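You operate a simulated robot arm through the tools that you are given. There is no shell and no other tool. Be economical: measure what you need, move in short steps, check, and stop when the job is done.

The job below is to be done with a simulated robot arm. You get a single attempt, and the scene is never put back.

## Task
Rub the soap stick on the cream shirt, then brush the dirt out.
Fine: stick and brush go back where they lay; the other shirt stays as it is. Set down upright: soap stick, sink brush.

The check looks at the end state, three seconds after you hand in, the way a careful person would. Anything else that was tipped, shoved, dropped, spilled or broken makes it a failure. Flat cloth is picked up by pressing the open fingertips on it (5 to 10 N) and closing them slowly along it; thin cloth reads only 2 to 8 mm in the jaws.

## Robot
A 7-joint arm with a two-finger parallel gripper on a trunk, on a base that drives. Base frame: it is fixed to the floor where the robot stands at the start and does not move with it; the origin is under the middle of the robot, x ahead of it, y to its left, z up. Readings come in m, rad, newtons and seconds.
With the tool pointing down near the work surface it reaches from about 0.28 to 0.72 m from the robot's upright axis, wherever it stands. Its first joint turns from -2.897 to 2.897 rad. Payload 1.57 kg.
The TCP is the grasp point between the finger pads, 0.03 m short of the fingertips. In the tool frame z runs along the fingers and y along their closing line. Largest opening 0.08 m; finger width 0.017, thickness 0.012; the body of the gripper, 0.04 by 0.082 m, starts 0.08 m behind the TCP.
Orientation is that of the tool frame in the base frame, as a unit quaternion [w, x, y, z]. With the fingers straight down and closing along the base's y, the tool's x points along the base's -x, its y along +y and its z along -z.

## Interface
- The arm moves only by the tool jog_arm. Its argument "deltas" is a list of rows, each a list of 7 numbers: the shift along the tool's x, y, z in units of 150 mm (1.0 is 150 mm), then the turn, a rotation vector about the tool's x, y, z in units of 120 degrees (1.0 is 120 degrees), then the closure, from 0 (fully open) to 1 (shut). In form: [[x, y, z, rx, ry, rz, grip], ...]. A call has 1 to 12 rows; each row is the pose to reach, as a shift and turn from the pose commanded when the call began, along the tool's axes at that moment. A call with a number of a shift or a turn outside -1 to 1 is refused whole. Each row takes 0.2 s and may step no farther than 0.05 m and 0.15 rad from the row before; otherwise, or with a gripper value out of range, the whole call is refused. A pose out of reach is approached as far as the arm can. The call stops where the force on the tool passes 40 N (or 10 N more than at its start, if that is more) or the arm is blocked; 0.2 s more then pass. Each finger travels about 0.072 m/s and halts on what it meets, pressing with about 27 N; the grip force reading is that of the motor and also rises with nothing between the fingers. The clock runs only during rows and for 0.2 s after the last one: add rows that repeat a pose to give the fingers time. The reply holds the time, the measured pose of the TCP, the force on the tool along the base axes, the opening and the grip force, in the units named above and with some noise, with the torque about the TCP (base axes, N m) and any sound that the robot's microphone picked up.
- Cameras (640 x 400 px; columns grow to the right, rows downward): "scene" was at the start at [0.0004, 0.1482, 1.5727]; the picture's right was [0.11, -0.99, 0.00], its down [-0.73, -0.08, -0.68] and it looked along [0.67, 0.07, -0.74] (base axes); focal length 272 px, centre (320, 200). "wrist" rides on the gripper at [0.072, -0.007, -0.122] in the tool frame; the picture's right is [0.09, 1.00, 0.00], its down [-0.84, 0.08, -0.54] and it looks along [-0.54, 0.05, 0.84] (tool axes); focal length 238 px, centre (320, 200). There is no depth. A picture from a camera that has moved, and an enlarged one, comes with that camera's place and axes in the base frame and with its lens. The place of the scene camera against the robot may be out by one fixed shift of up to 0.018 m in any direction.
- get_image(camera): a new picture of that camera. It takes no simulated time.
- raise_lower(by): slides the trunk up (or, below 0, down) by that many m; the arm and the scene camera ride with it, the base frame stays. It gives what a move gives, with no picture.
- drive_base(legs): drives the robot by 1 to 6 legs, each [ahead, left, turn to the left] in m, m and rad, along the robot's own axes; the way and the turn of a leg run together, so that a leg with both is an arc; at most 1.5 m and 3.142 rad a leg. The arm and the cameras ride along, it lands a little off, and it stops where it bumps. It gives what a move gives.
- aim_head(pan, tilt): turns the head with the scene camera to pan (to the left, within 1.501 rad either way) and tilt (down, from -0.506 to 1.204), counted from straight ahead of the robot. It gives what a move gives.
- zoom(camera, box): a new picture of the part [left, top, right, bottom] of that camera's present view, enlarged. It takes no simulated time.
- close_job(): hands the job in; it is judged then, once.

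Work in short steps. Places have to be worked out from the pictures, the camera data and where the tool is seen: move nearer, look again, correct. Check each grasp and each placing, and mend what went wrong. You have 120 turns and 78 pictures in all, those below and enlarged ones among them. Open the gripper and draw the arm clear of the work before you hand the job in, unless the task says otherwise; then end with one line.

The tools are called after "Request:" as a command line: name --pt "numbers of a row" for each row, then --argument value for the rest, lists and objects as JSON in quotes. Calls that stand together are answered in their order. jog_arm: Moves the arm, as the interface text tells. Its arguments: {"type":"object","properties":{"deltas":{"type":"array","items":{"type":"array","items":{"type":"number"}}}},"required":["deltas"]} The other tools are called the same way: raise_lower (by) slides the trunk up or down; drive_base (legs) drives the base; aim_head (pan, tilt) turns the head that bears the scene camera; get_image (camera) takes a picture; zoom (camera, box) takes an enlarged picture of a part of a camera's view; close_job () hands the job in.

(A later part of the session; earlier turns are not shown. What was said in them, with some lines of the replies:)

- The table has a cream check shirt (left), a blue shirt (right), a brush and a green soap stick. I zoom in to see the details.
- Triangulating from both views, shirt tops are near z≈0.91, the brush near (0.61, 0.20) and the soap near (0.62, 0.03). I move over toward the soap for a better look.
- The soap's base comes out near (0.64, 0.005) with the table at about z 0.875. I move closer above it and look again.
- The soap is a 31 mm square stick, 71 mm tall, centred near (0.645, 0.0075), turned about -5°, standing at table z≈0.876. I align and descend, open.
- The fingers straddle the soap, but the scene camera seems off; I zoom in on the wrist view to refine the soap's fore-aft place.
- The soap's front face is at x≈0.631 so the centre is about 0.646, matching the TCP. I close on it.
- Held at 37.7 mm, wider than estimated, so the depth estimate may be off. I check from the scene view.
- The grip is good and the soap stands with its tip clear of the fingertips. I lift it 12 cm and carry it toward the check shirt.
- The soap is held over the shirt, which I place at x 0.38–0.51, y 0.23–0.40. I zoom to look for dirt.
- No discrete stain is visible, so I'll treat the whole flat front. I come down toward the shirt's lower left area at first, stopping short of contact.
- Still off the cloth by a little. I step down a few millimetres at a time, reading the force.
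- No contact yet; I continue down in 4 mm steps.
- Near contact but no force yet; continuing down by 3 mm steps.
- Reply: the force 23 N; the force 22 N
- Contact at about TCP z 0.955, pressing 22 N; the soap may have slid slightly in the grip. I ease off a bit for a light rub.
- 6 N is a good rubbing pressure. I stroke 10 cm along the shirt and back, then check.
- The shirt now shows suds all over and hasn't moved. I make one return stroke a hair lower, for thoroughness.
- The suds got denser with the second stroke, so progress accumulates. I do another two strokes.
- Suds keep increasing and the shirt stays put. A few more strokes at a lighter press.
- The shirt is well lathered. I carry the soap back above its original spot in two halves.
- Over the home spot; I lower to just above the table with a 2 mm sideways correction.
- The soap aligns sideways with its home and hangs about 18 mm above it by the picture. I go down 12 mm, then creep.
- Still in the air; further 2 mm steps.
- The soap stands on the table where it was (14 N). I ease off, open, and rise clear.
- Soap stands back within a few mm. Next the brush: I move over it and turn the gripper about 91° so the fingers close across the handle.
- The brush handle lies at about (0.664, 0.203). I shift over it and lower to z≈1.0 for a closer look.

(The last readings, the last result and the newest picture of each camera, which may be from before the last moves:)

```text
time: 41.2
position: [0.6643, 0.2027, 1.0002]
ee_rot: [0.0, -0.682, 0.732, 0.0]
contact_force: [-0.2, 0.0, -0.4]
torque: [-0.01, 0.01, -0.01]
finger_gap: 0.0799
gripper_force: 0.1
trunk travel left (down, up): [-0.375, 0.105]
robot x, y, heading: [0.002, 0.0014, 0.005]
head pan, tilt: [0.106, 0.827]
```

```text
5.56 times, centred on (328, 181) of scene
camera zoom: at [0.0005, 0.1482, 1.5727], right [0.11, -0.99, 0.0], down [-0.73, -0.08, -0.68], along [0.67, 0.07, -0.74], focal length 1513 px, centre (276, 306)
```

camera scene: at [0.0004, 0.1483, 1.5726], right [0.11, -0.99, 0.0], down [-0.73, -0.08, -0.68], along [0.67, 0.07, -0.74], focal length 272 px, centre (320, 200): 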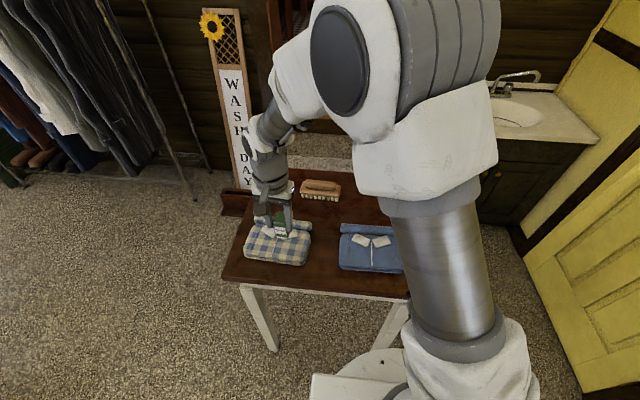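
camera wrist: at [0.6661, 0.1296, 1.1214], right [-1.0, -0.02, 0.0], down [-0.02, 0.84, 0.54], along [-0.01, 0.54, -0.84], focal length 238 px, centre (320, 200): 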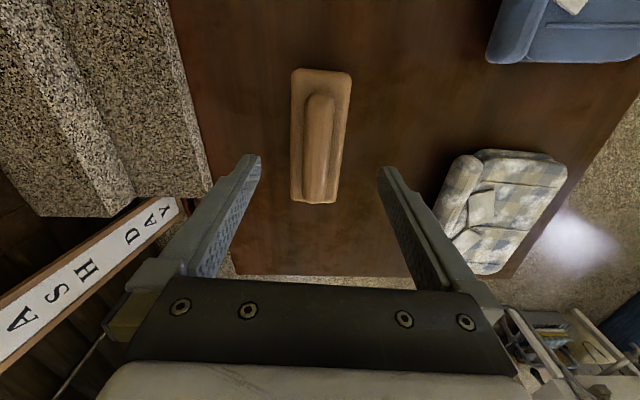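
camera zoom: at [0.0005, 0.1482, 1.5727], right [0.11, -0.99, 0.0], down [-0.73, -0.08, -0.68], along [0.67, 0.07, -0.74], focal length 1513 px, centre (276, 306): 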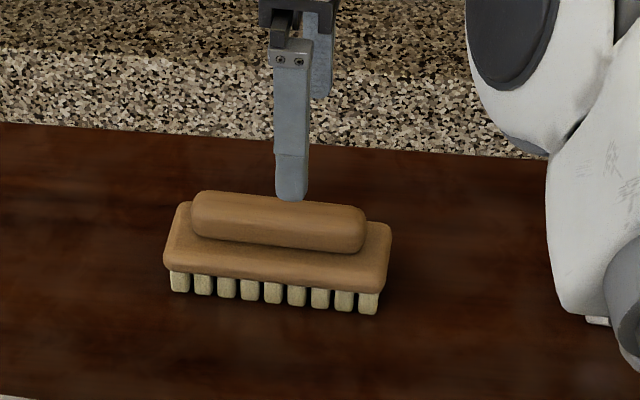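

The tool is centred over the handle. I lower with open fingers straddling the handle and look before closing.

Request:
jog_arm --pt "-0.02 0 0.1 0 0 0 0" --pt "-0.02 0 0.25 0 0 0 0" --pt "-0.02 0 0.25 0 0 0 0"

Request:
get_image --camera "wrist"

Request:
zoom --camera "scene" --box '[280, 145, 376, 217]'

```text
time: 42.0
position: [0.6648, 0.2063, 0.9614]
ee_rot: [0.0, -0.682, 0.732, -0.001]
contact_force: [-1.0, 0.4, -0.9]
torque: [0.0, 0.0, 0.0]
finger_gap: 0.08
gripper_force: 0.1
trunk travel left (down, up): [-0.375, 0.105]
robot x, y, heading: [0.001, 0.0009, -0.004]
head pan, tilt: [0.106, 0.827]
```

```text
44 pictures are left
camera wrist: at [0.6663, 0.1334, 1.083], right [-1.0, -0.02, 0.0], down [-0.02, 0.84, 0.54], along [-0.01, 0.54, -0.84], focal length 238 px, centre (320, 200)
```

wrist: 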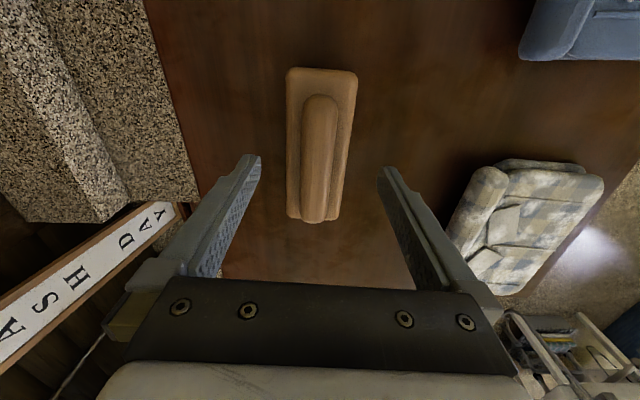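

```text
5.56 times, centred on (328, 181) of scene
camera zoom: at [0.0004, 0.1482, 1.5727], right [0.11, -0.99, 0.0], down [-0.73, -0.08, -0.68], along [0.67, 0.07, -0.74], focal length 1513 px, centre (276, 306)
```

zoom: 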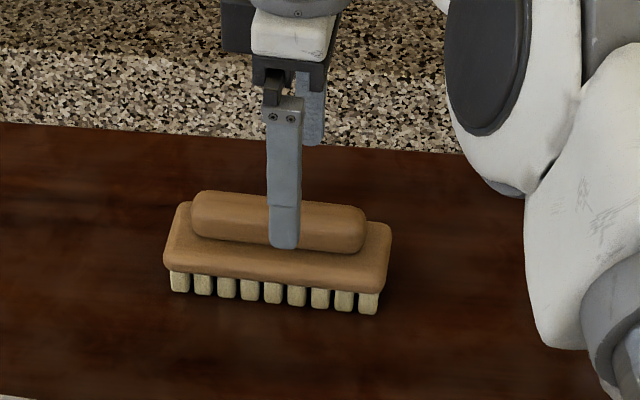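

The fingertips still look well above the block from the scene view. I lower another 20 mm (fingers straddle even the block) and look again.

Request:
jog_arm --pt "0 0 0.07 0 0 0 0" --pt "0 0 0.133 0 0 0 0" --pt "0 0 0.133 0 0 0 0"

Request:
zoom --camera "wrist" --box '[230, 50, 410, 240]'

Request:
zoom --camera "scene" --box '[280, 145, 376, 217]'

```text
time: 42.8
position: [0.6653, 0.2057, 0.9421]
ee_rot: [0.001, -0.682, 0.732, 0.0]
contact_force: [0.1, -0.3, -0.6]
torque: [0.01, 0.0, 0.03]
finger_gap: 0.0797
gripper_force: 0.0
trunk travel left (down, up): [-0.375, 0.105]
robot x, y, heading: [0.0013, 0.0008, 0.002]
head pan, tilt: [0.106, 0.827]
```

```text
2.11 times, centred on (320, 145) of wrist
camera zoom: at [0.6659, 0.1321, 1.0629], right [-1.0, -0.02, 0.0], down [-0.02, 0.84, 0.54], along [-0.01, 0.54, -0.84], focal length 502 px, centre (320, 316)
```

zoom: 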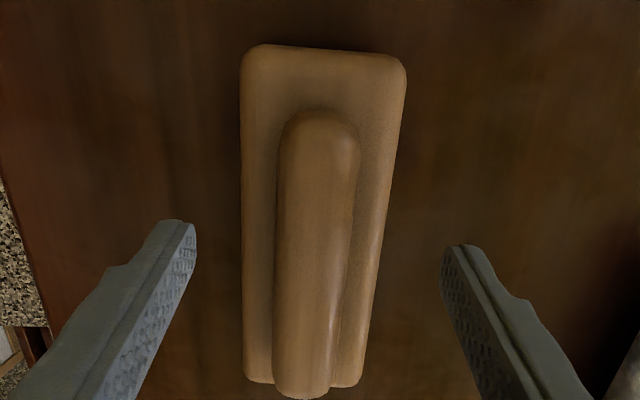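

```text
5.56 times, centred on (328, 181) of scene
camera zoom: at [0.0004, 0.1482, 1.5727], right [0.11, -0.99, 0.0], down [-0.73, -0.08, -0.68], along [0.67, 0.07, -0.74], focal length 1513 px, centre (276, 306)
```

zoom: 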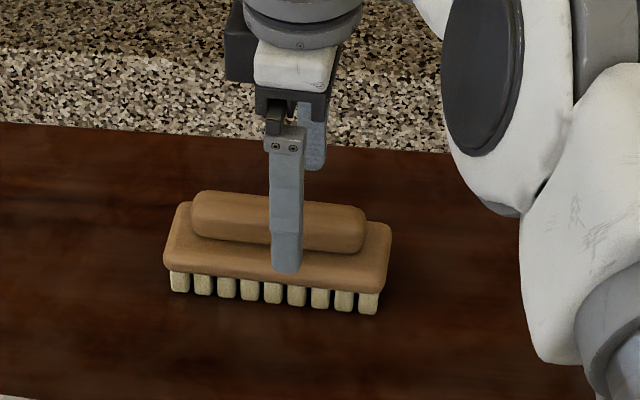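

Fingertips are now at about the top of the block, straddling the handle. I close slowly on the handle.

Request:
jog_arm --pt "0 0 0 0 0 0 0.2" --pt "0 0 0 0 0 0 0.4" --pt "0 0 0 0 0 0 0.5" --pt "0 0 0 0 0 0 0.6" --pt "0 0 0 0 0 0 0.7" --pt "0 0 0 0 0 0 0.8" --pt "0 0 0 0 0 0 1" --pt "0 0 0 0 0 0 1"

Request:
zoom --camera "wrist" --box '[230, 50, 410, 240]'

Request:
zoom --camera "scene" --box '[280, 145, 376, 217]'

```text
time: 44.6
position: [0.664, 0.2055, 0.9414]
ee_rot: [0.0, -0.682, 0.732, 0.0]
contact_force: [0.8, -0.6, 1.0]
torque: [-0.03, -0.03, -0.03]
finger_gap: 0.0256
gripper_force: 27.0
trunk travel left (down, up): [-0.375, 0.105]
robot x, y, heading: [-0.0001, -0.0005, -0.004]
head pan, tilt: [0.106, 0.827]
```

```text
2.11 times, centred on (320, 145) of wrist
camera zoom: at [0.6659, 0.1321, 1.0632], right [-1.0, -0.02, 0.0], down [-0.02, 0.84, 0.54], along [-0.01, 0.54, -0.84], focal length 502 px, centre (320, 316)
```

zoom: 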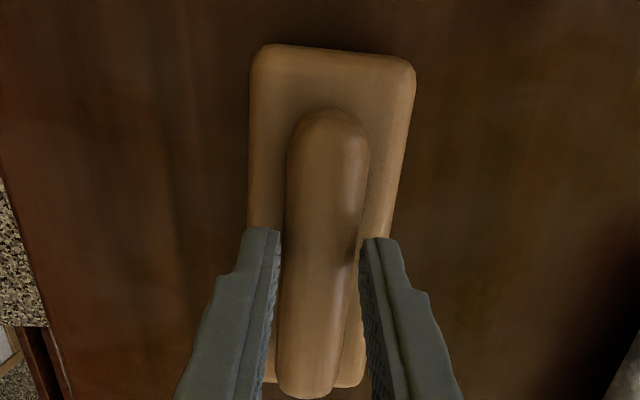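

```text
5.56 times, centred on (328, 181) of scene
camera zoom: at [0.0004, 0.1481, 1.5727], right [0.11, -0.99, 0.0], down [-0.73, -0.08, -0.68], along [0.67, 0.07, -0.74], focal length 1513 px, centre (276, 306)
```

zoom: 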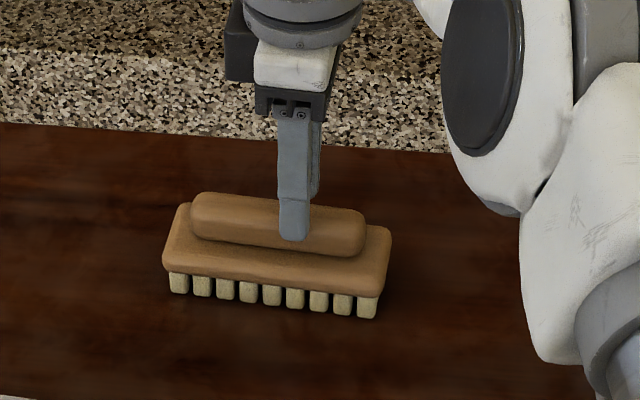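

The handle is held at 25.6 mm; the brush shifted ~3 mm toward the robot, which I'll offset at return. I lift it and carry toward the shirt.

Request:
jog_arm --pt "0 0 -0.1 0 0 0 1" --pt "0 0 -0.3 0 0 0 1" --pt "0 0 -0.5 0 0 0 1" --pt "0 0 -0.7 0 0 0 1" --pt "0 0 -0.7 0 0 0 1"

Request:
zoom --camera "scene" --box '[270, 125, 390, 215]'

```text
time: 45.8
position: [0.6643, 0.2046, 1.0466]
ee_rot: [-0.001, -0.682, 0.732, -0.001]
contact_force: [0.3, 0.1, -1.8]
torque: [0.01, 0.0, -0.02]
finger_gap: 0.0258
gripper_force: 27.4
trunk travel left (down, up): [-0.375, 0.105]
robot x, y, heading: [0.0009, 0.0007, -0.004]
head pan, tilt: [0.106, 0.827]
```

```text
4.44 times, centred on (330, 170) of scene
camera zoom: at [0.0004, 0.1482, 1.5727], right [0.11, -0.99, 0.0], down [-0.73, -0.08, -0.68], along [0.67, 0.07, -0.74], focal length 1210 px, centre (276, 333)
```

zoom: 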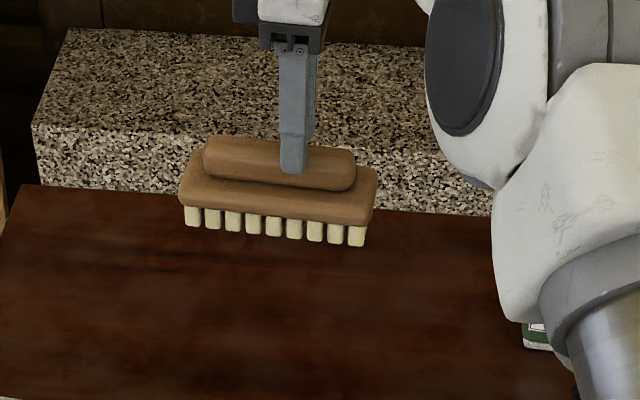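

The brush is held level. I carry it over the shirt.

Request:
jog_arm --pt "-0.05 0.18 0 0 0 0 1" --pt "-0.11 0.36 0 0 0 0 1" --pt "-0.16 0.54 0 0 0 0 1" --pt "-0.22 0.72 0 0 0 0 1" --pt "-0.272 0.89 0 0 0 0 1"

Request:
jog_arm --pt "-0.05 0.18 0 0 0 0 1" --pt "-0.11 0.36 0 0 0 0 1" --pt "-0.16 0.54 0 0 0 0 1" --pt "-0.22 0.72 0 0 0 0 1" --pt "-0.272 0.87 0 0 0 0 1" --pt "-0.272 0.87 0 0 0 0 1"

Request:
zoom --camera "scene" --box '[235, 195, 335, 270]'

Request:
get_image --camera "wrist"

```text
time: 47.0
position: [0.5332, 0.2538, 1.0451]
ee_rot: [0.0, -0.683, 0.73, 0.0]
contact_force: [0.1, 0.3, -1.7]
torque: [-0.03, 0.0, 0.0]
finger_gap: 0.0257
gripper_force: 26.6
trunk travel left (down, up): [-0.375, 0.105]
robot x, y, heading: [0.0003, -0.0021, 0.0]
head pan, tilt: [0.106, 0.827]
```

```text
time: 48.4
position: [0.4028, 0.3049, 1.0462]
ee_rot: [-0.001, -0.681, 0.732, 0.0]
contact_force: [0.5, -0.6, -1.7]
torque: [-0.06, 0.0, -0.01]
finger_gap: 0.0254
gripper_force: 26.7
trunk travel left (down, up): [-0.375, 0.105]
robot x, y, heading: [-0.0014, -0.0012, -0.001]
head pan, tilt: [0.106, 0.827]
```

```text
5.33 times, centred on (285, 232) of scene
camera zoom: at [0.0004, 0.1483, 1.5726], right [0.11, -0.99, 0.0], down [-0.73, -0.08, -0.68], along [0.67, 0.07, -0.74], focal length 1452 px, centre (507, 27)
```

zoom: 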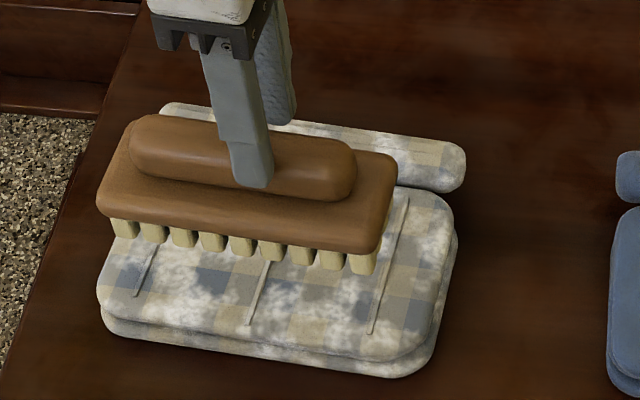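

```text
36 pictures are left
camera wrist: at [0.4052, 0.2316, 1.1674], right [-1.0, -0.02, 0.0], down [-0.02, 0.84, 0.54], along [-0.01, 0.54, -0.84], focal length 238 px, centre (320, 200)
```

wrist: 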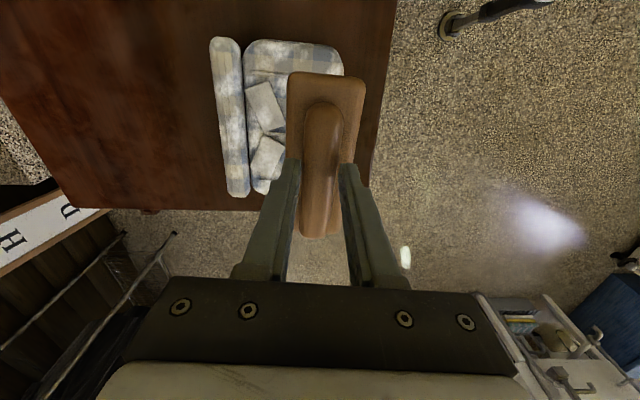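

The brush is over the shirt, a bit too far left. I shift 15 mm right, 10 mm ahead and lower to near contact.

Request:
jog_arm --pt "0.095 -0.073 0.1 0 0 0 1" --pt "0.095 -0.073 0.3 0 0 0 1" --pt "0.095 -0.073 0.44 0 0 0 1" --pt "0.095 -0.073 0.44 0 0 0 1"

Request:
jog_arm --pt "0 0 0.013 0 0 0 1" --pt "0 0 0.02 0 0 0 1" --pt "0 0 0.02 0 0 0 1"

Request:
zoom --camera "scene" --box '[235, 195, 335, 270]'

```text
time: 49.4
position: [0.4169, 0.2886, 0.9795]
ee_rot: [0.0, -0.682, 0.731, 0.0]
contact_force: [-0.1, -0.4, -1.5]
torque: [0.0, 0.0, 0.01]
finger_gap: 0.0254
gripper_force: 27.2
trunk travel left (down, up): [-0.375, 0.105]
robot x, y, heading: [0.0039, 0.0003, -0.006]
head pan, tilt: [0.106, 0.827]
```

```text
time: 50.2
position: [0.4163, 0.2894, 0.9767]
ee_rot: [0.0, -0.682, 0.731, 0.0]
contact_force: [-0.4, -0.5, -1.9]
torque: [0.0, 0.02, -0.02]
finger_gap: 0.0252
gripper_force: 27.3
trunk travel left (down, up): [-0.375, 0.105]
robot x, y, heading: [0.0021, 0.0005, 0.003]
head pan, tilt: [0.106, 0.827]
```

```text
5.33 times, centred on (285, 232) of scene
camera zoom: at [0.0005, 0.1482, 1.5727], right [0.11, -0.99, 0.0], down [-0.73, -0.08, -0.68], along [0.67, 0.07, -0.74], focal length 1452 px, centre (507, 27)
```

zoom: 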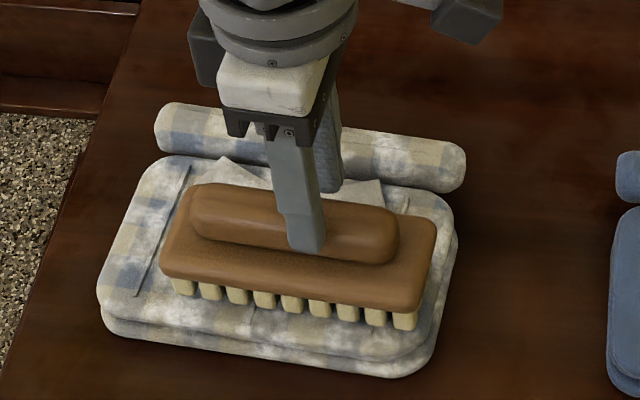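

Well placed over the shirt. I creep down 2 mm at a time to make contact.

Request:
jog_arm --pt "0 0 0.013 0 0 0 1" --pt "0 0 0.013 0 0 0 1"

Request:
jog_arm --pt "0 0 0.013 0 0 0 1" --pt "0 0 0.013 0 0 0 1"

Request:
jog_arm --pt "0 0 0.009 0 0 0 1" --pt "0 0 0.009 0 0 0 1"

```text
time: 50.8
position: [0.4164, 0.2899, 0.9755]
ee_rot: [0.0, -0.682, 0.731, 0.0]
contact_force: [0.3, -0.4, -1.5]
torque: [-0.04, 0.0, -0.03]
finger_gap: 0.0255
gripper_force: 27.2
trunk travel left (down, up): [-0.375, 0.105]
robot x, y, heading: [0.0017, -0.0028, -0.002]
head pan, tilt: [0.106, 0.827]
```

```text
time: 51.4
position: [0.416, 0.2895, 0.9738]
ee_rot: [0.0, -0.682, 0.731, 0.0]
contact_force: [0.6, 0.0, -1.3]
torque: [-0.02, 0.06, 0.02]
finger_gap: 0.0257
gripper_force: 26.6
trunk travel left (down, up): [-0.375, 0.105]
robot x, y, heading: [-0.0009, -0.0004, -0.004]
head pan, tilt: [0.106, 0.827]
```

```text
time: 52.0
position: [0.4154, 0.2891, 0.9732]
ee_rot: [0.0, -0.682, 0.731, 0.0]
contact_force: [-0.3, 0.6, -1.8]
torque: [-0.03, -0.03, 0.01]
finger_gap: 0.0254
gripper_force: 26.6
trunk travel left (down, up): [-0.375, 0.105]
robot x, y, heading: [-0.002, -0.002, -0.003]
head pan, tilt: [0.106, 0.827]
```

Not yet touching; a few more small steps.

Request:
jog_arm --pt "0 0 0.01 0 0 0 1" --pt "0 0 0.01 0 0 0 1"

Request:
jog_arm --pt "0 0 0.01 0 0 0 1" --pt "0 0 0.01 0 0 0 1"

Request:
jog_arm --pt "0 0 0.008 0 0 0 1" --pt "0 0 0.008 0 0 0 1"

```text
time: 52.6
position: [0.416, 0.2895, 0.9716]
ee_rot: [0.0, -0.682, 0.731, 0.0]
contact_force: [0.3, -1.7, 1.3]
torque: [0.07, -0.01, -0.06]
finger_gap: 0.0255
gripper_force: 26.9
trunk travel left (down, up): [-0.375, 0.105]
robot x, y, heading: [0.0001, -0.0045, -0.003]
head pan, tilt: [0.106, 0.827]
```

```text
time: 53.2
position: [0.4155, 0.2898, 0.9717]
ee_rot: [0.001, -0.683, 0.731, 0.0]
contact_force: [0.5, -1.5, 17.5]
torque: [-0.53, 0.11, -0.02]
finger_gap: 0.0255
gripper_force: 27.2
trunk travel left (down, up): [-0.375, 0.105]
robot x, y, heading: [-0.0034, -0.0027, -0.001]
head pan, tilt: [0.106, 0.827]
```

```text
time: 53.8
position: [0.4152, 0.2891, 0.9716]
ee_rot: [0.001, -0.682, 0.731, -0.001]
contact_force: [-1.0, -1.7, 24.9]
torque: [-0.01, 0.01, 0.01]
finger_gap: 0.0258
gripper_force: 26.9
trunk travel left (down, up): [-0.375, 0.105]
robot x, y, heading: [-0.0022, -0.0003, -0.0]
head pan, tilt: [0.106, 0.827]
```

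Contact, now 25 N; I ease off ~1.3 mm and scrub back and forth along the shirt.

Request:
jog_arm --pt "0 0 -0.009 0 0 0 1" --pt "-0.08 0 -0.009 0 0 0 1" --pt "-0.16 0 -0.009 0 0 0 1" --pt "-0.24 0 -0.009 0 0 0 1" --pt "-0.16 0 -0.009 0 0 0 1" --pt "-0.08 0 -0.009 0 0 0 1" --pt "0 0 -0.009 0 0 0 1" --pt "-0.08 0 -0.009 0 0 0 1" --pt "-0.16 0 -0.009 0 0 0 1" --pt "-0.24 0 -0.009 0 0 0 1"

Request:
zoom --camera "scene" --box '[235, 195, 335, 270]'

```text
time: 56.0
position: [0.4179, 0.3256, 0.9691]
ee_rot: [0.0, -0.682, 0.732, 0.0]
contact_force: [-1.5, -2.5, 5.4]
torque: [-0.11, 0.04, 0.01]
finger_gap: 0.0256
gripper_force: 26.9
trunk travel left (down, up): [-0.375, 0.105]
robot x, y, heading: [0.0014, -0.0004, -0.002]
head pan, tilt: [0.106, 0.827]
```

```text
5.33 times, centred on (285, 232) of scene
camera zoom: at [0.0001, 0.1475, 1.5728], right [0.11, -0.99, 0.0], down [-0.73, -0.08, -0.68], along [0.67, 0.07, -0.74], focal length 1452 px, centre (507, 27)
```

zoom: 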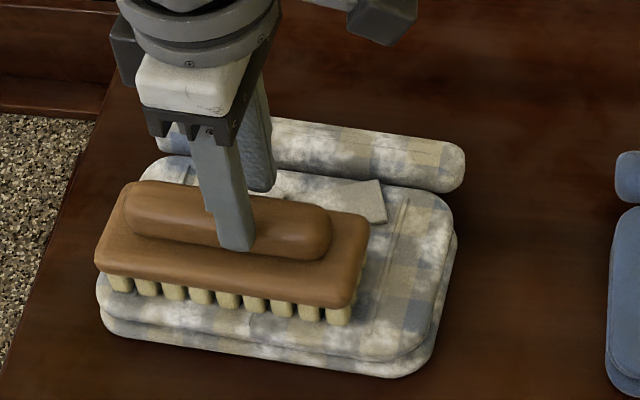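

Contact is light (5 N) and steady, shirt not moving. I keep scrubbing.

Request:
jog_arm --pt "0.12 0 0.002 0 0 0 1" --pt "0.24 0 0.002 0 0 0 1" --pt "0.36 0 0.002 0 0 0 1" --pt "0.24 0 0.002 0 0 0 1" --pt "0.12 0 0.002 0 0 0 1" --pt "0 0 0.002 0 0 0 1" --pt "0.12 0 0.002 0 0 0 1" --pt "0.24 0 0.002 0 0 0 1" --pt "0.36 0 0.002 0 0 0 1" --pt "0.24 0 0.002 0 0 0 1" --pt "0.12 0 0.002 0 0 0 1" --pt "0 0 0.002 0 0 0 1"

Request:
jog_arm --pt "0.12 0 0 0 0 0 1" --pt "0.24 0 0 0 0 0 1" --pt "0.36 0 0 0 0 0 1" --pt "0.24 0 0 0 0 0 1" --pt "0.12 0 0 0 0 0 1" --pt "0 0 0 0 0 0 1" --pt "0.12 0 0 0 0 0 1" --pt "0.24 0 0 0 0 0 1" --pt "0.24 0 -0.25 0 0 0 1" --pt "0.24 0 -0.5 0 0 0 1" --pt "0.24 0 -0.5 0 0 0 1"

Request:
zoom --camera "scene" --box '[235, 195, 335, 270]'

```text
time: 58.6
position: [0.4176, 0.3255, 0.9694]
ee_rot: [0.0, -0.683, 0.731, 0.0]
contact_force: [1.0, -0.5, 1.8]
torque: [-0.05, -0.1, -0.03]
finger_gap: 0.0254
gripper_force: 27.1
trunk travel left (down, up): [-0.375, 0.105]
robot x, y, heading: [-0.0012, -0.0019, 0.003]
head pan, tilt: [0.106, 0.827]
```

```text
time: 61.0
position: [0.4152, 0.2897, 1.0426]
ee_rot: [0.0, -0.682, 0.732, 0.0]
contact_force: [0.3, 0.4, -1.8]
torque: [-0.02, -0.01, 0.02]
finger_gap: 0.0257
gripper_force: 26.7
trunk travel left (down, up): [-0.375, 0.105]
robot x, y, heading: [0.002, -0.0032, 0.001]
head pan, tilt: [0.106, 0.827]
```

```text
5.33 times, centred on (285, 232) of scene
camera zoom: at [0.0004, 0.1481, 1.5727], right [0.11, -0.99, 0.0], down [-0.73, -0.08, -0.68], along [0.67, 0.07, -0.74], focal length 1452 px, centre (507, 27)
```

zoom: 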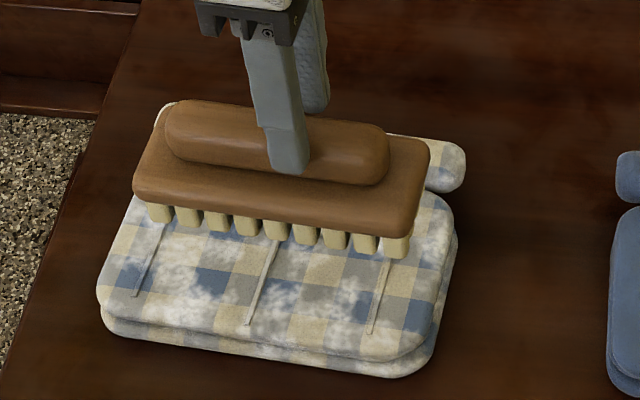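

The colours are getting brighter: dirt is coming out. I scrub on with slightly firmer pressure.

Request:
jog_arm --pt "0 0 0.25 0 0 0 1" --pt "0 0 0.45 0 0 0 1" --pt "0 0 0.503 0 0 0 1" --pt "-0.12 0 0.505 0 0 0 1" --pt "-0.24 0 0.505 0 0 0 1" --pt "-0.12 0 0.505 0 0 0 1" --pt "0 0 0.505 0 0 0 1" --pt "0.1 0 0.505 0 0 0 1" --pt "0 0 0.505 0 0 0 1" --pt "-0.12 0 0.505 0 0 0 1" --pt "-0.24 0 0.505 0 0 0 1" --pt "-0.12 0 0.505 0 0 0 1"

Request:
jog_arm --pt "0.12 0 0 0 0 0 1" --pt "0.2 0 0 0 0 0 1" --pt "0.12 0 0 0 0 0 1" --pt "0 0 0 0 0 0 1" --pt "-0.12 0 0 0 0 0 1" --pt "0 0 0 0 0 0 1" --pt "0.12 0 0 0 0 0 1" --pt "0.2 0 0 0 0 0 1" --pt "0.12 0 0 0 0 0 1" --pt "0 0 0 0 0 0 1" --pt "-0.12 0 0 0 0 0 1" --pt "0 0 0 0 0 0 1"

Request:
zoom --camera "scene" --box '[235, 195, 335, 270]'

```text
time: 63.6
position: [0.417, 0.307, 0.9698]
ee_rot: [-0.001, -0.682, 0.731, 0.0]
contact_force: [0.3, 0.3, -1.7]
torque: [-0.02, 0.0, 0.02]
finger_gap: 0.0257
gripper_force: 26.5
trunk travel left (down, up): [-0.375, 0.105]
robot x, y, heading: [-0.0014, -0.0001, 0.0]
head pan, tilt: [0.106, 0.827]
```

```text
time: 66.2
position: [0.4153, 0.3094, 0.9684]
ee_rot: [-0.001, -0.682, 0.731, 0.0]
contact_force: [-0.5, -1.6, -0.3]
torque: [0.04, -0.07, -0.03]
finger_gap: 0.0256
gripper_force: 27.2
trunk travel left (down, up): [-0.375, 0.105]
robot x, y, heading: [-0.0002, -0.0002, -0.006]
head pan, tilt: [0.106, 0.827]
```

```text
5.33 times, centred on (285, 232) of scene
camera zoom: at [0.0004, 0.1483, 1.5726], right [0.11, -0.99, 0.0], down [-0.73, -0.08, -0.68], along [0.67, 0.07, -0.74], focal length 1452 px, centre (507, 27)
```

zoom: 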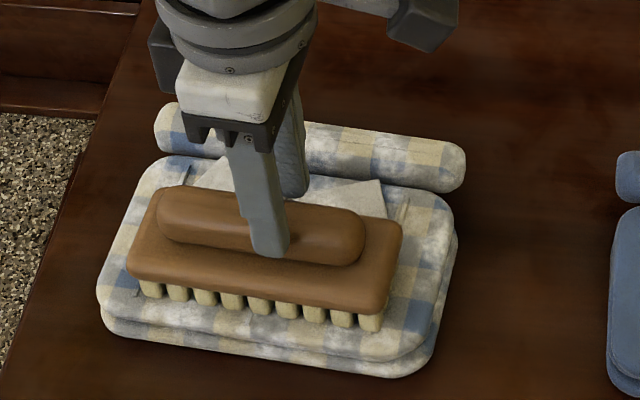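

Contact has gone slack; I press down 1.5 mm and scrub two more rounds.

Request:
jog_arm --pt "0 0 0.01 0 0 0 1" --pt "0.12 0 0.01 0 0 0 1" --pt "0.22 0 0.01 0 0 0 1" --pt "0.12 0 0.01 0 0 0 1" --pt "0 0 0.01 0 0 0 1" --pt "-0.12 0 0.01 0 0 0 1" --pt "0 0 0.01 0 0 0 1" --pt "0.12 0 0.01 0 0 0 1" --pt "0.22 0 0.01 0 0 0 1" --pt "0.12 0 0.01 0 0 0 1" --pt "0 0 0.01 0 0 0 1" --pt "-0.12 0 0.01 0 0 0 1"

Request:
jog_arm --pt "0.12 0 0.003 0 0 0 1" --pt "0.24 0 0.003 0 0 0 1" --pt "0.34 0 0.003 0 0 0 1" --pt "0.24 0 0.003 0 0 0 1" --pt "0.12 0 0.003 0 0 0 1" --pt "0 0 0.003 0 0 0 1" --pt "0.12 0 0.003 0 0 0 1" --pt "0.24 0 0.003 0 0 0 1" --pt "0.24 0 -0.25 0 0 0 1" --pt "0.24 0 -0.5 0 0 0 1" --pt "0.24 0 -0.5 0 0 0 1"

Request:
zoom --camera "scene" --box '[235, 195, 335, 270]'

```text
time: 68.8
position: [0.4168, 0.3269, 0.9672]
ee_rot: [0.0, -0.683, 0.73, 0.002]
contact_force: [-0.1, -1.8, 2.2]
torque: [-0.4, 0.05, 0.0]
finger_gap: 0.0256
gripper_force: 27.0
trunk travel left (down, up): [-0.375, 0.105]
robot x, y, heading: [0.002, -0.002, 0.0]
head pan, tilt: [0.106, 0.827]
```

```text
time: 71.2
position: [0.4149, 0.2909, 1.0439]
ee_rot: [0.0, -0.682, 0.731, 0.0]
contact_force: [0.4, -0.3, -2.0]
torque: [-0.03, -0.01, -0.01]
finger_gap: 0.0255
gripper_force: 27.1
trunk travel left (down, up): [-0.375, 0.105]
robot x, y, heading: [0.0009, -0.001, -0.003]
head pan, tilt: [0.106, 0.827]
```

```text
5.33 times, centred on (285, 232) of scene
camera zoom: at [0.0004, 0.1481, 1.5727], right [0.11, -0.99, 0.0], down [-0.73, -0.08, -0.68], along [0.67, 0.07, -0.74], focal length 1452 px, centre (507, 27)
```

zoom: 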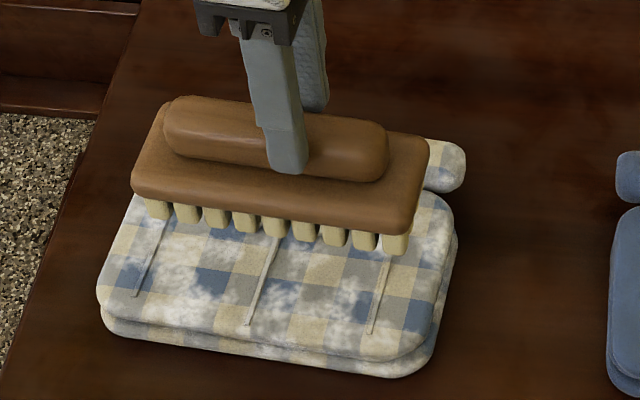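

It looks the same as after the first round, so it may be complete. One more firm round to make sure there's no further change.

Request:
jog_arm --pt "0 0 0.25 0 0 0 1" --pt "0 0 0.45 0 0 0 1" --pt "0 0 0.503 0 0 0 1" --pt "0 0 0.512 0 0 0 1" --pt "0 0 0.512 0 0 0 1"

Request:
jog_arm --pt "-0.08 0 0 0 0 0 1" --pt "-0.16 0 0 0 0 0 1" --pt "-0.24 0 0 0 0 0 1" --pt "-0.24 0 0 0 0 0 1"

```text
time: 72.4
position: [0.4167, 0.2903, 0.966]
ee_rot: [0.001, -0.682, 0.731, 0.0]
contact_force: [0.2, 0.2, 9.3]
torque: [-0.57, 0.08, 0.06]
finger_gap: 0.0256
gripper_force: 26.9
trunk travel left (down, up): [-0.375, 0.105]
robot x, y, heading: [0.0013, 0.0003, -0.002]
head pan, tilt: [0.106, 0.827]
```

```text
time: 73.4
position: [0.4178, 0.3269, 0.9658]
ee_rot: [0.001, -0.682, 0.731, 0.0]
contact_force: [1.3, -8.5, 17.5]
torque: [-0.49, -0.07, 0.04]
finger_gap: 0.0254
gripper_force: 27.9
trunk travel left (down, up): [-0.375, 0.105]
robot x, y, heading: [-0.0018, 0.0003, 0.0]
head pan, tilt: [0.106, 0.827]
```

Good firm contact (10–17 N). I scrub a few strokes here and lift.

Request:
jog_arm --pt "0.1 0 -0.003 0 0 0 1" --pt "0.2 0 -0.003 0 0 0 1" --pt "0.3 0 -0.003 0 0 0 1" --pt "0.2 0 -0.003 0 0 0 1" --pt "0.1 0 -0.003 0 0 0 1" --pt "0 0 -0.003 0 0 0 1" --pt "0.1 0 -0.003 0 0 0 1" --pt "0.2 0 -0.003 0 0 0 1" --pt "0.3 0 -0.003 0 0 0 1" --pt "0.24 0 -0.003 0 0 0 1" --pt "0.24 0 -0.25 0 0 0 1" --pt "0.24 0 -0.5 0 0 0 1"

Request:
zoom --camera "scene" --box '[235, 195, 335, 270]'

```text
time: 76.0
position: [0.417, 0.2891, 1.0384]
ee_rot: [0.0, -0.682, 0.732, 0.0]
contact_force: [-0.4, 0.0, -1.6]
torque: [-0.02, 0.01, -0.01]
finger_gap: 0.0254
gripper_force: 27.0
trunk travel left (down, up): [-0.375, 0.105]
robot x, y, heading: [0.0003, 0.0014, 0.001]
head pan, tilt: [0.106, 0.827]
```

```text
5.33 times, centred on (285, 232) of scene
camera zoom: at [0.0003, 0.1481, 1.5726], right [0.11, -0.99, 0.0], down [-0.73, -0.08, -0.68], along [0.67, 0.07, -0.74], focal length 1452 px, centre (507, 27)
```

zoom: 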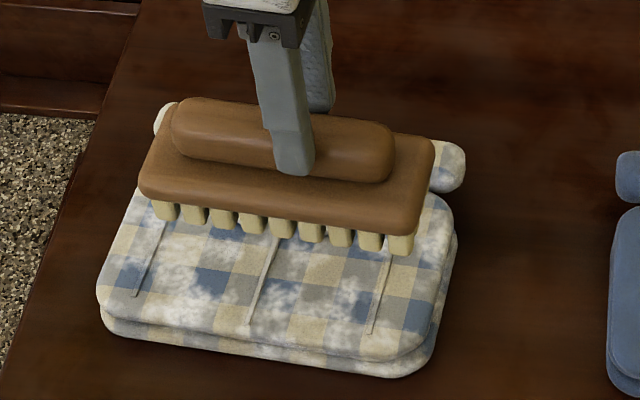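

No further change, so the shirt is scrubbed. I carry the brush back above its spot, with the 3 mm offset.

Request:
jog_arm --pt "0 0 -0.13 0 0 0 1" --pt "0.05 -0.2 -0.13 0 0 0 1" --pt "0.1 -0.4 -0.13 0 0 0 1" --pt "0.16 -0.62 -0.13 0 0 0 1" --pt "0.22 -0.852 -0.13 0 0 0 1"

Request:
jog_arm --pt "0.05 -0.2 0 0 0 0 1" --pt "0.1 -0.4 0 0 0 0 1" --pt "0.16 -0.62 0 0 0 0 1" --pt "0.22 -0.852 0 0 0 0 1" --pt "0.22 -0.852 0 0 0 0 1"

Request:
jog_arm --pt "0 0 0.2 0 0 0 1" --pt "0 0 0.4 0 0 0 1" --pt "0 0 0.6 0 0 0 1" --pt "0 0 0.72 0 0 0 1" --pt "0 0 0.72 0 0 0 1"

Request:
zoom --camera "scene" --box '[280, 145, 376, 217]'

```text
time: 77.2
position: [0.5414, 0.2482, 1.0586]
ee_rot: [0.0, -0.683, 0.731, 0.0]
contact_force: [-0.7, -1.0, -0.8]
torque: [-0.03, -0.02, -0.01]
finger_gap: 0.0255
gripper_force: 27.6
trunk travel left (down, up): [-0.375, 0.105]
robot x, y, heading: [-0.0021, 0.0035, 0.004]
head pan, tilt: [0.106, 0.827]
```

```text
time: 78.4
position: [0.6657, 0.2092, 1.0596]
ee_rot: [0.0, -0.683, 0.73, 0.0]
contact_force: [-0.5, -0.1, -1.9]
torque: [-0.04, -0.03, -0.01]
finger_gap: 0.0254
gripper_force: 27.3
trunk travel left (down, up): [-0.375, 0.105]
robot x, y, heading: [0.0027, 0.0032, -0.001]
head pan, tilt: [0.106, 0.827]
```

```text
time: 79.6
position: [0.6678, 0.2071, 0.9516]
ee_rot: [-0.001, -0.683, 0.73, 0.0]
contact_force: [0.3, -0.3, -2.0]
torque: [-0.03, -0.01, -0.02]
finger_gap: 0.0257
gripper_force: 26.8
trunk travel left (down, up): [-0.375, 0.105]
robot x, y, heading: [-0.0028, -0.0023, -0.002]
head pan, tilt: [0.106, 0.827]
```

```text
5.56 times, centred on (328, 181) of scene
camera zoom: at [0.0005, 0.1482, 1.5727], right [0.11, -0.99, 0.0], down [-0.73, -0.08, -0.68], along [0.67, 0.07, -0.74], focal length 1513 px, centre (276, 306)
```

zoom: 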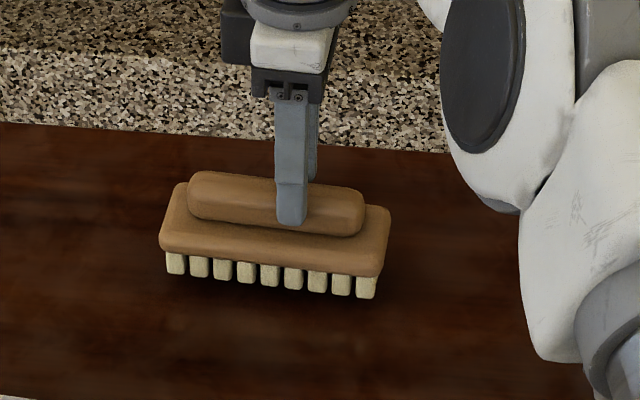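

About 14 mm above home and ~2 mm left. I correct and lower, then creep to contact.

Request:
jog_arm --pt "0.012 0 0.03 0 0 0 1" --pt "0.012 0 0.065 0 0 0 1" --pt "0.012 0 0.065 0 0 0 1"

Request:
jog_arm --pt "0 0 0.014 0 0 0 1" --pt "0 0 0.014 0 0 0 1"

Request:
jog_arm --pt "0 0 0.01 0 0 0 1" --pt "0 0 0.01 0 0 0 1"

```text
time: 80.4
position: [0.6661, 0.2046, 0.942]
ee_rot: [0.0, -0.682, 0.731, 0.0]
contact_force: [-0.1, 0.3, -2.4]
torque: [-0.02, 0.02, -0.03]
finger_gap: 0.0253
gripper_force: 26.9
trunk travel left (down, up): [-0.375, 0.105]
robot x, y, heading: [-0.0005, 0.0022, 0.002]
head pan, tilt: [0.106, 0.827]
```

```text
time: 81.0
position: [0.6655, 0.2054, 0.9396]
ee_rot: [0.0, -0.682, 0.731, 0.0]
contact_force: [0.0, 0.6, -0.9]
torque: [-0.1, 0.01, -0.03]
finger_gap: 0.0255
gripper_force: 27.5
trunk travel left (down, up): [-0.375, 0.105]
robot x, y, heading: [-0.0024, -0.0037, 0.0]
head pan, tilt: [0.106, 0.827]
```

```text
time: 81.6
position: [0.6658, 0.2053, 0.939]
ee_rot: [0.0, -0.682, 0.732, 0.0]
contact_force: [0.5, -0.1, -1.8]
torque: [-0.03, -0.03, 0.0]
finger_gap: 0.0256
gripper_force: 27.0
trunk travel left (down, up): [-0.375, 0.105]
robot x, y, heading: [-0.0007, 0.0035, 0.003]
head pan, tilt: [0.106, 0.827]
```

Not on the table yet; 1.5 mm steps further.

Request:
jog_arm --pt "0 0 0.01 0 0 0 1" --pt "0 0 0.01 0 0 0 1"

Request:
jog_arm --pt "0 0 0.008 0 0 0 1" --pt "0 0 0.008 0 0 0 1"

```text
time: 82.2
position: [0.6668, 0.2055, 0.9379]
ee_rot: [0.0, -0.681, 0.732, 0.0]
contact_force: [-0.5, -0.7, -2.0]
torque: [-0.02, 0.0, 0.01]
finger_gap: 0.0254
gripper_force: 26.4
trunk travel left (down, up): [-0.375, 0.105]
robot x, y, heading: [0.003, -0.0036, 0.001]
head pan, tilt: [0.106, 0.827]
```

```text
time: 82.8
position: [0.6651, 0.2057, 0.9362]
ee_rot: [0.0, -0.683, 0.731, 0.0]
contact_force: [0.4, 0.4, -0.1]
torque: [-0.04, 0.06, -0.02]
finger_gap: 0.0257
gripper_force: 27.2
trunk travel left (down, up): [-0.375, 0.105]
robot x, y, heading: [-0.0021, 0.0024, 0.001]
head pan, tilt: [0.106, 0.827]
```

Request:
jog_arm --pt "0 0 0.008 0 0 0 1" --pt "0 0 0.008 0 0 0 1"

Request:
zoom --camera "scene" --box '[280, 145, 376, 217]'

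```text
time: 83.4
position: [0.6654, 0.2049, 0.9364]
ee_rot: [0.001, -0.682, 0.731, -0.001]
contact_force: [-0.3, 1.3, 7.3]
torque: [-0.45, 0.14, -0.02]
finger_gap: 0.0257
gripper_force: 26.9
trunk travel left (down, up): [-0.375, 0.105]
robot x, y, heading: [-0.0016, 0.0004, -0.002]
head pan, tilt: [0.106, 0.827]
```

```text
5.56 times, centred on (328, 181) of scene
camera zoom: at [-0.0003, 0.1481, 1.5728], right [0.11, -0.99, 0.0], down [-0.73, -0.08, -0.68], along [0.67, 0.07, -0.74], focal length 1513 px, centre (276, 306)
```

zoom: 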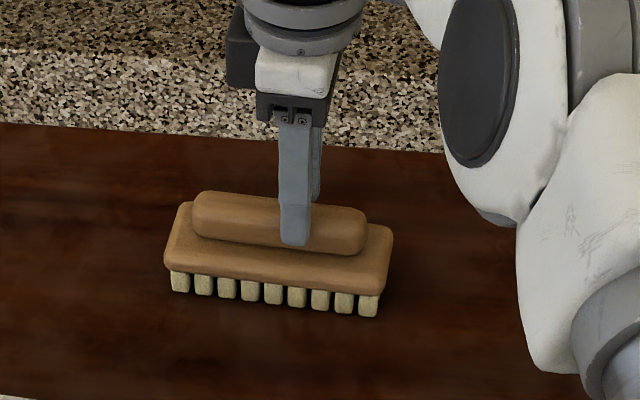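

On the table, matching the original picture. I release and rise clear.

Request:
jog_arm --pt "0 0 -0.004 0 0 0 1" --pt "0 0 -0.004 0 0 0 0.75" --pt "0 0 -0.004 0 0 0 0.5" --pt "0 0 -0.004 0 0 0 0.2" --pt "0 0 -0.004 0 0 0 0" --pt "0 0 -0.004 0 0 0 0" --pt "0 0 -0.15 0 0 0 0" --pt "0 0 -0.4 0 0 0 0" --pt "0 0 -0.7 0 0 0 0" --pt "0 0 -0.95 0 0 0 0" --pt "0 0 -0.95 0 0 0 0"

Request:
zoom --camera "scene" --box '[290, 165, 400, 234]'

Request:
zoom --camera "scene" --box '[220, 165, 440, 302]'

Request:
zoom --camera "scene" --box '[235, 205, 320, 270]'

```text
time: 85.8
position: [0.6672, 0.2038, 1.0779]
ee_rot: [0.001, -0.682, 0.732, -0.001]
contact_force: [-0.2, -0.2, 0.2]
torque: [0.01, -0.01, -0.02]
finger_gap: 0.0802
gripper_force: 0.2
trunk travel left (down, up): [-0.375, 0.105]
robot x, y, heading: [-0.0007, -0.0011, 0.003]
head pan, tilt: [0.106, 0.827]
```

```text
5.80 times, centred on (345, 200) of scene
camera zoom: at [0.0003, 0.1481, 1.5727], right [0.11, -0.99, 0.0], down [-0.73, -0.08, -0.68], along [0.67, 0.07, -0.74], focal length 1579 px, centre (175, 203)
```

zoom: 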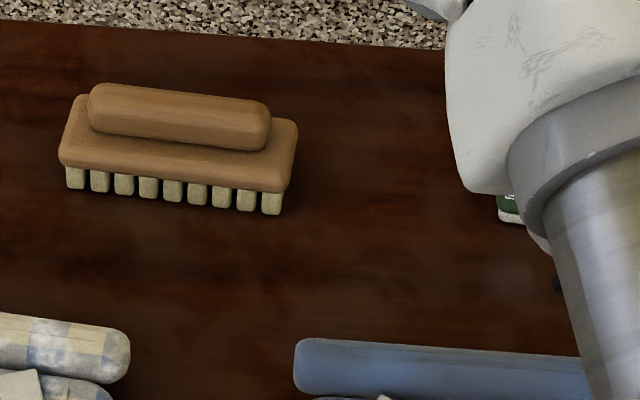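

```text
2.91 times, centred on (330, 234) of scene
camera zoom: at [0.0003, 0.1481, 1.5727], right [0.11, -0.99, 0.0], down [-0.73, -0.08, -0.68], along [0.67, 0.07, -0.74], focal length 792 px, centre (291, 102)
```

zoom: 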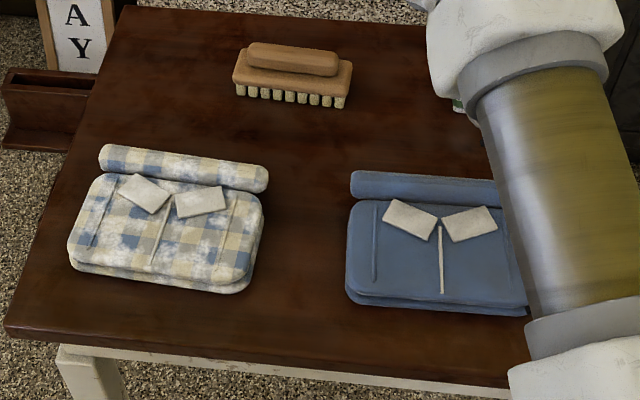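

```text
6.15 times, centred on (278, 238) of scene
camera zoom: at [0.0003, 0.1481, 1.5727], right [0.11, -0.99, 0.0], down [-0.73, -0.08, -0.68], along [0.67, 0.07, -0.74], focal length 1676 px, centre (582, -31)
```

zoom: 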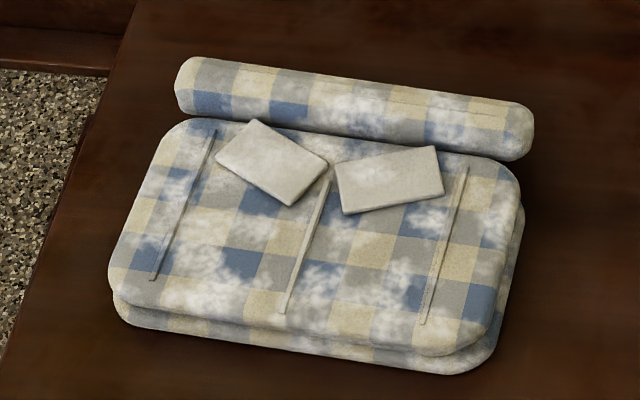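

Brush, shirts and table all look right, and the shirt is clean and undisturbed. I draw the arm up and back and check the soap.

Request:
jog_arm --pt "0 0 -0.25 0 0 0 0" --pt "0 0 -0.5 0 0 0 0" --pt "0 0 -0.67 0 0 0 0" --pt "0 0.25 -0.67 0 0 0 0" --pt "0 0.5 -0.67 0 0 0 0" --pt "0 0.75 -0.67 0 0 0 0" --pt "0 0.95 -0.67 0 0 0 0"

Request:
get_image --camera "wrist"

Request:
get_image --camera "scene"

```text
time: 87.4
position: [0.5233, 0.2131, 1.178]
ee_rot: [0.0, -0.682, 0.731, 0.0]
contact_force: [-0.2, 0.6, 0.3]
torque: [-0.03, -0.01, -0.01]
finger_gap: 0.0798
gripper_force: 0.2
out of reach, approached as far as the arm can: row 3
trunk travel left (down, up): [-0.375, 0.105]
robot x, y, heading: [-0.0012, -0.0005, 0.002]
head pan, tilt: [0.106, 0.827]
```

```text
24 pictures are left
camera wrist: at [0.5247, 0.1402, 1.2989], right [-1.0, -0.02, 0.0], down [-0.02, 0.84, 0.54], along [-0.01, 0.54, -0.84], focal length 238 px, centre (320, 200)
```

wrist: 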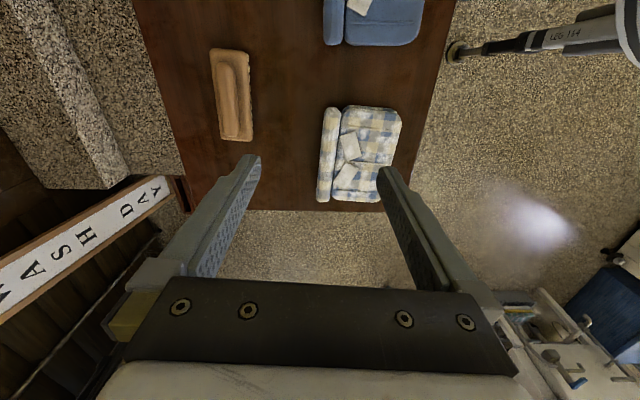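

```text
23 pictures are left
camera scene: at [0.0002, 0.1482, 1.5726], right [0.11, -0.99, 0.0], down [-0.73, -0.08, -0.68], along [0.67, 0.07, -0.74], focal length 272 px, centre (320, 200)
```

scene: 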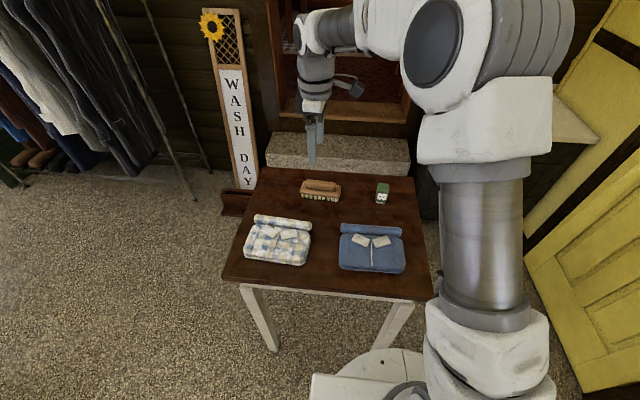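

Soap and brush stand where they were, both shirts are in place, the gripper is open and clear. I hand in.

Request:
close_job

```text
The job is handed in.
```

The cream check shirt was soaped and brushed, and its colours came up brighter, though suds still show on it. The soap stick and brush are standing upright within a few mm of where they lay, the blue shirt was not touched, and the job is handed in.
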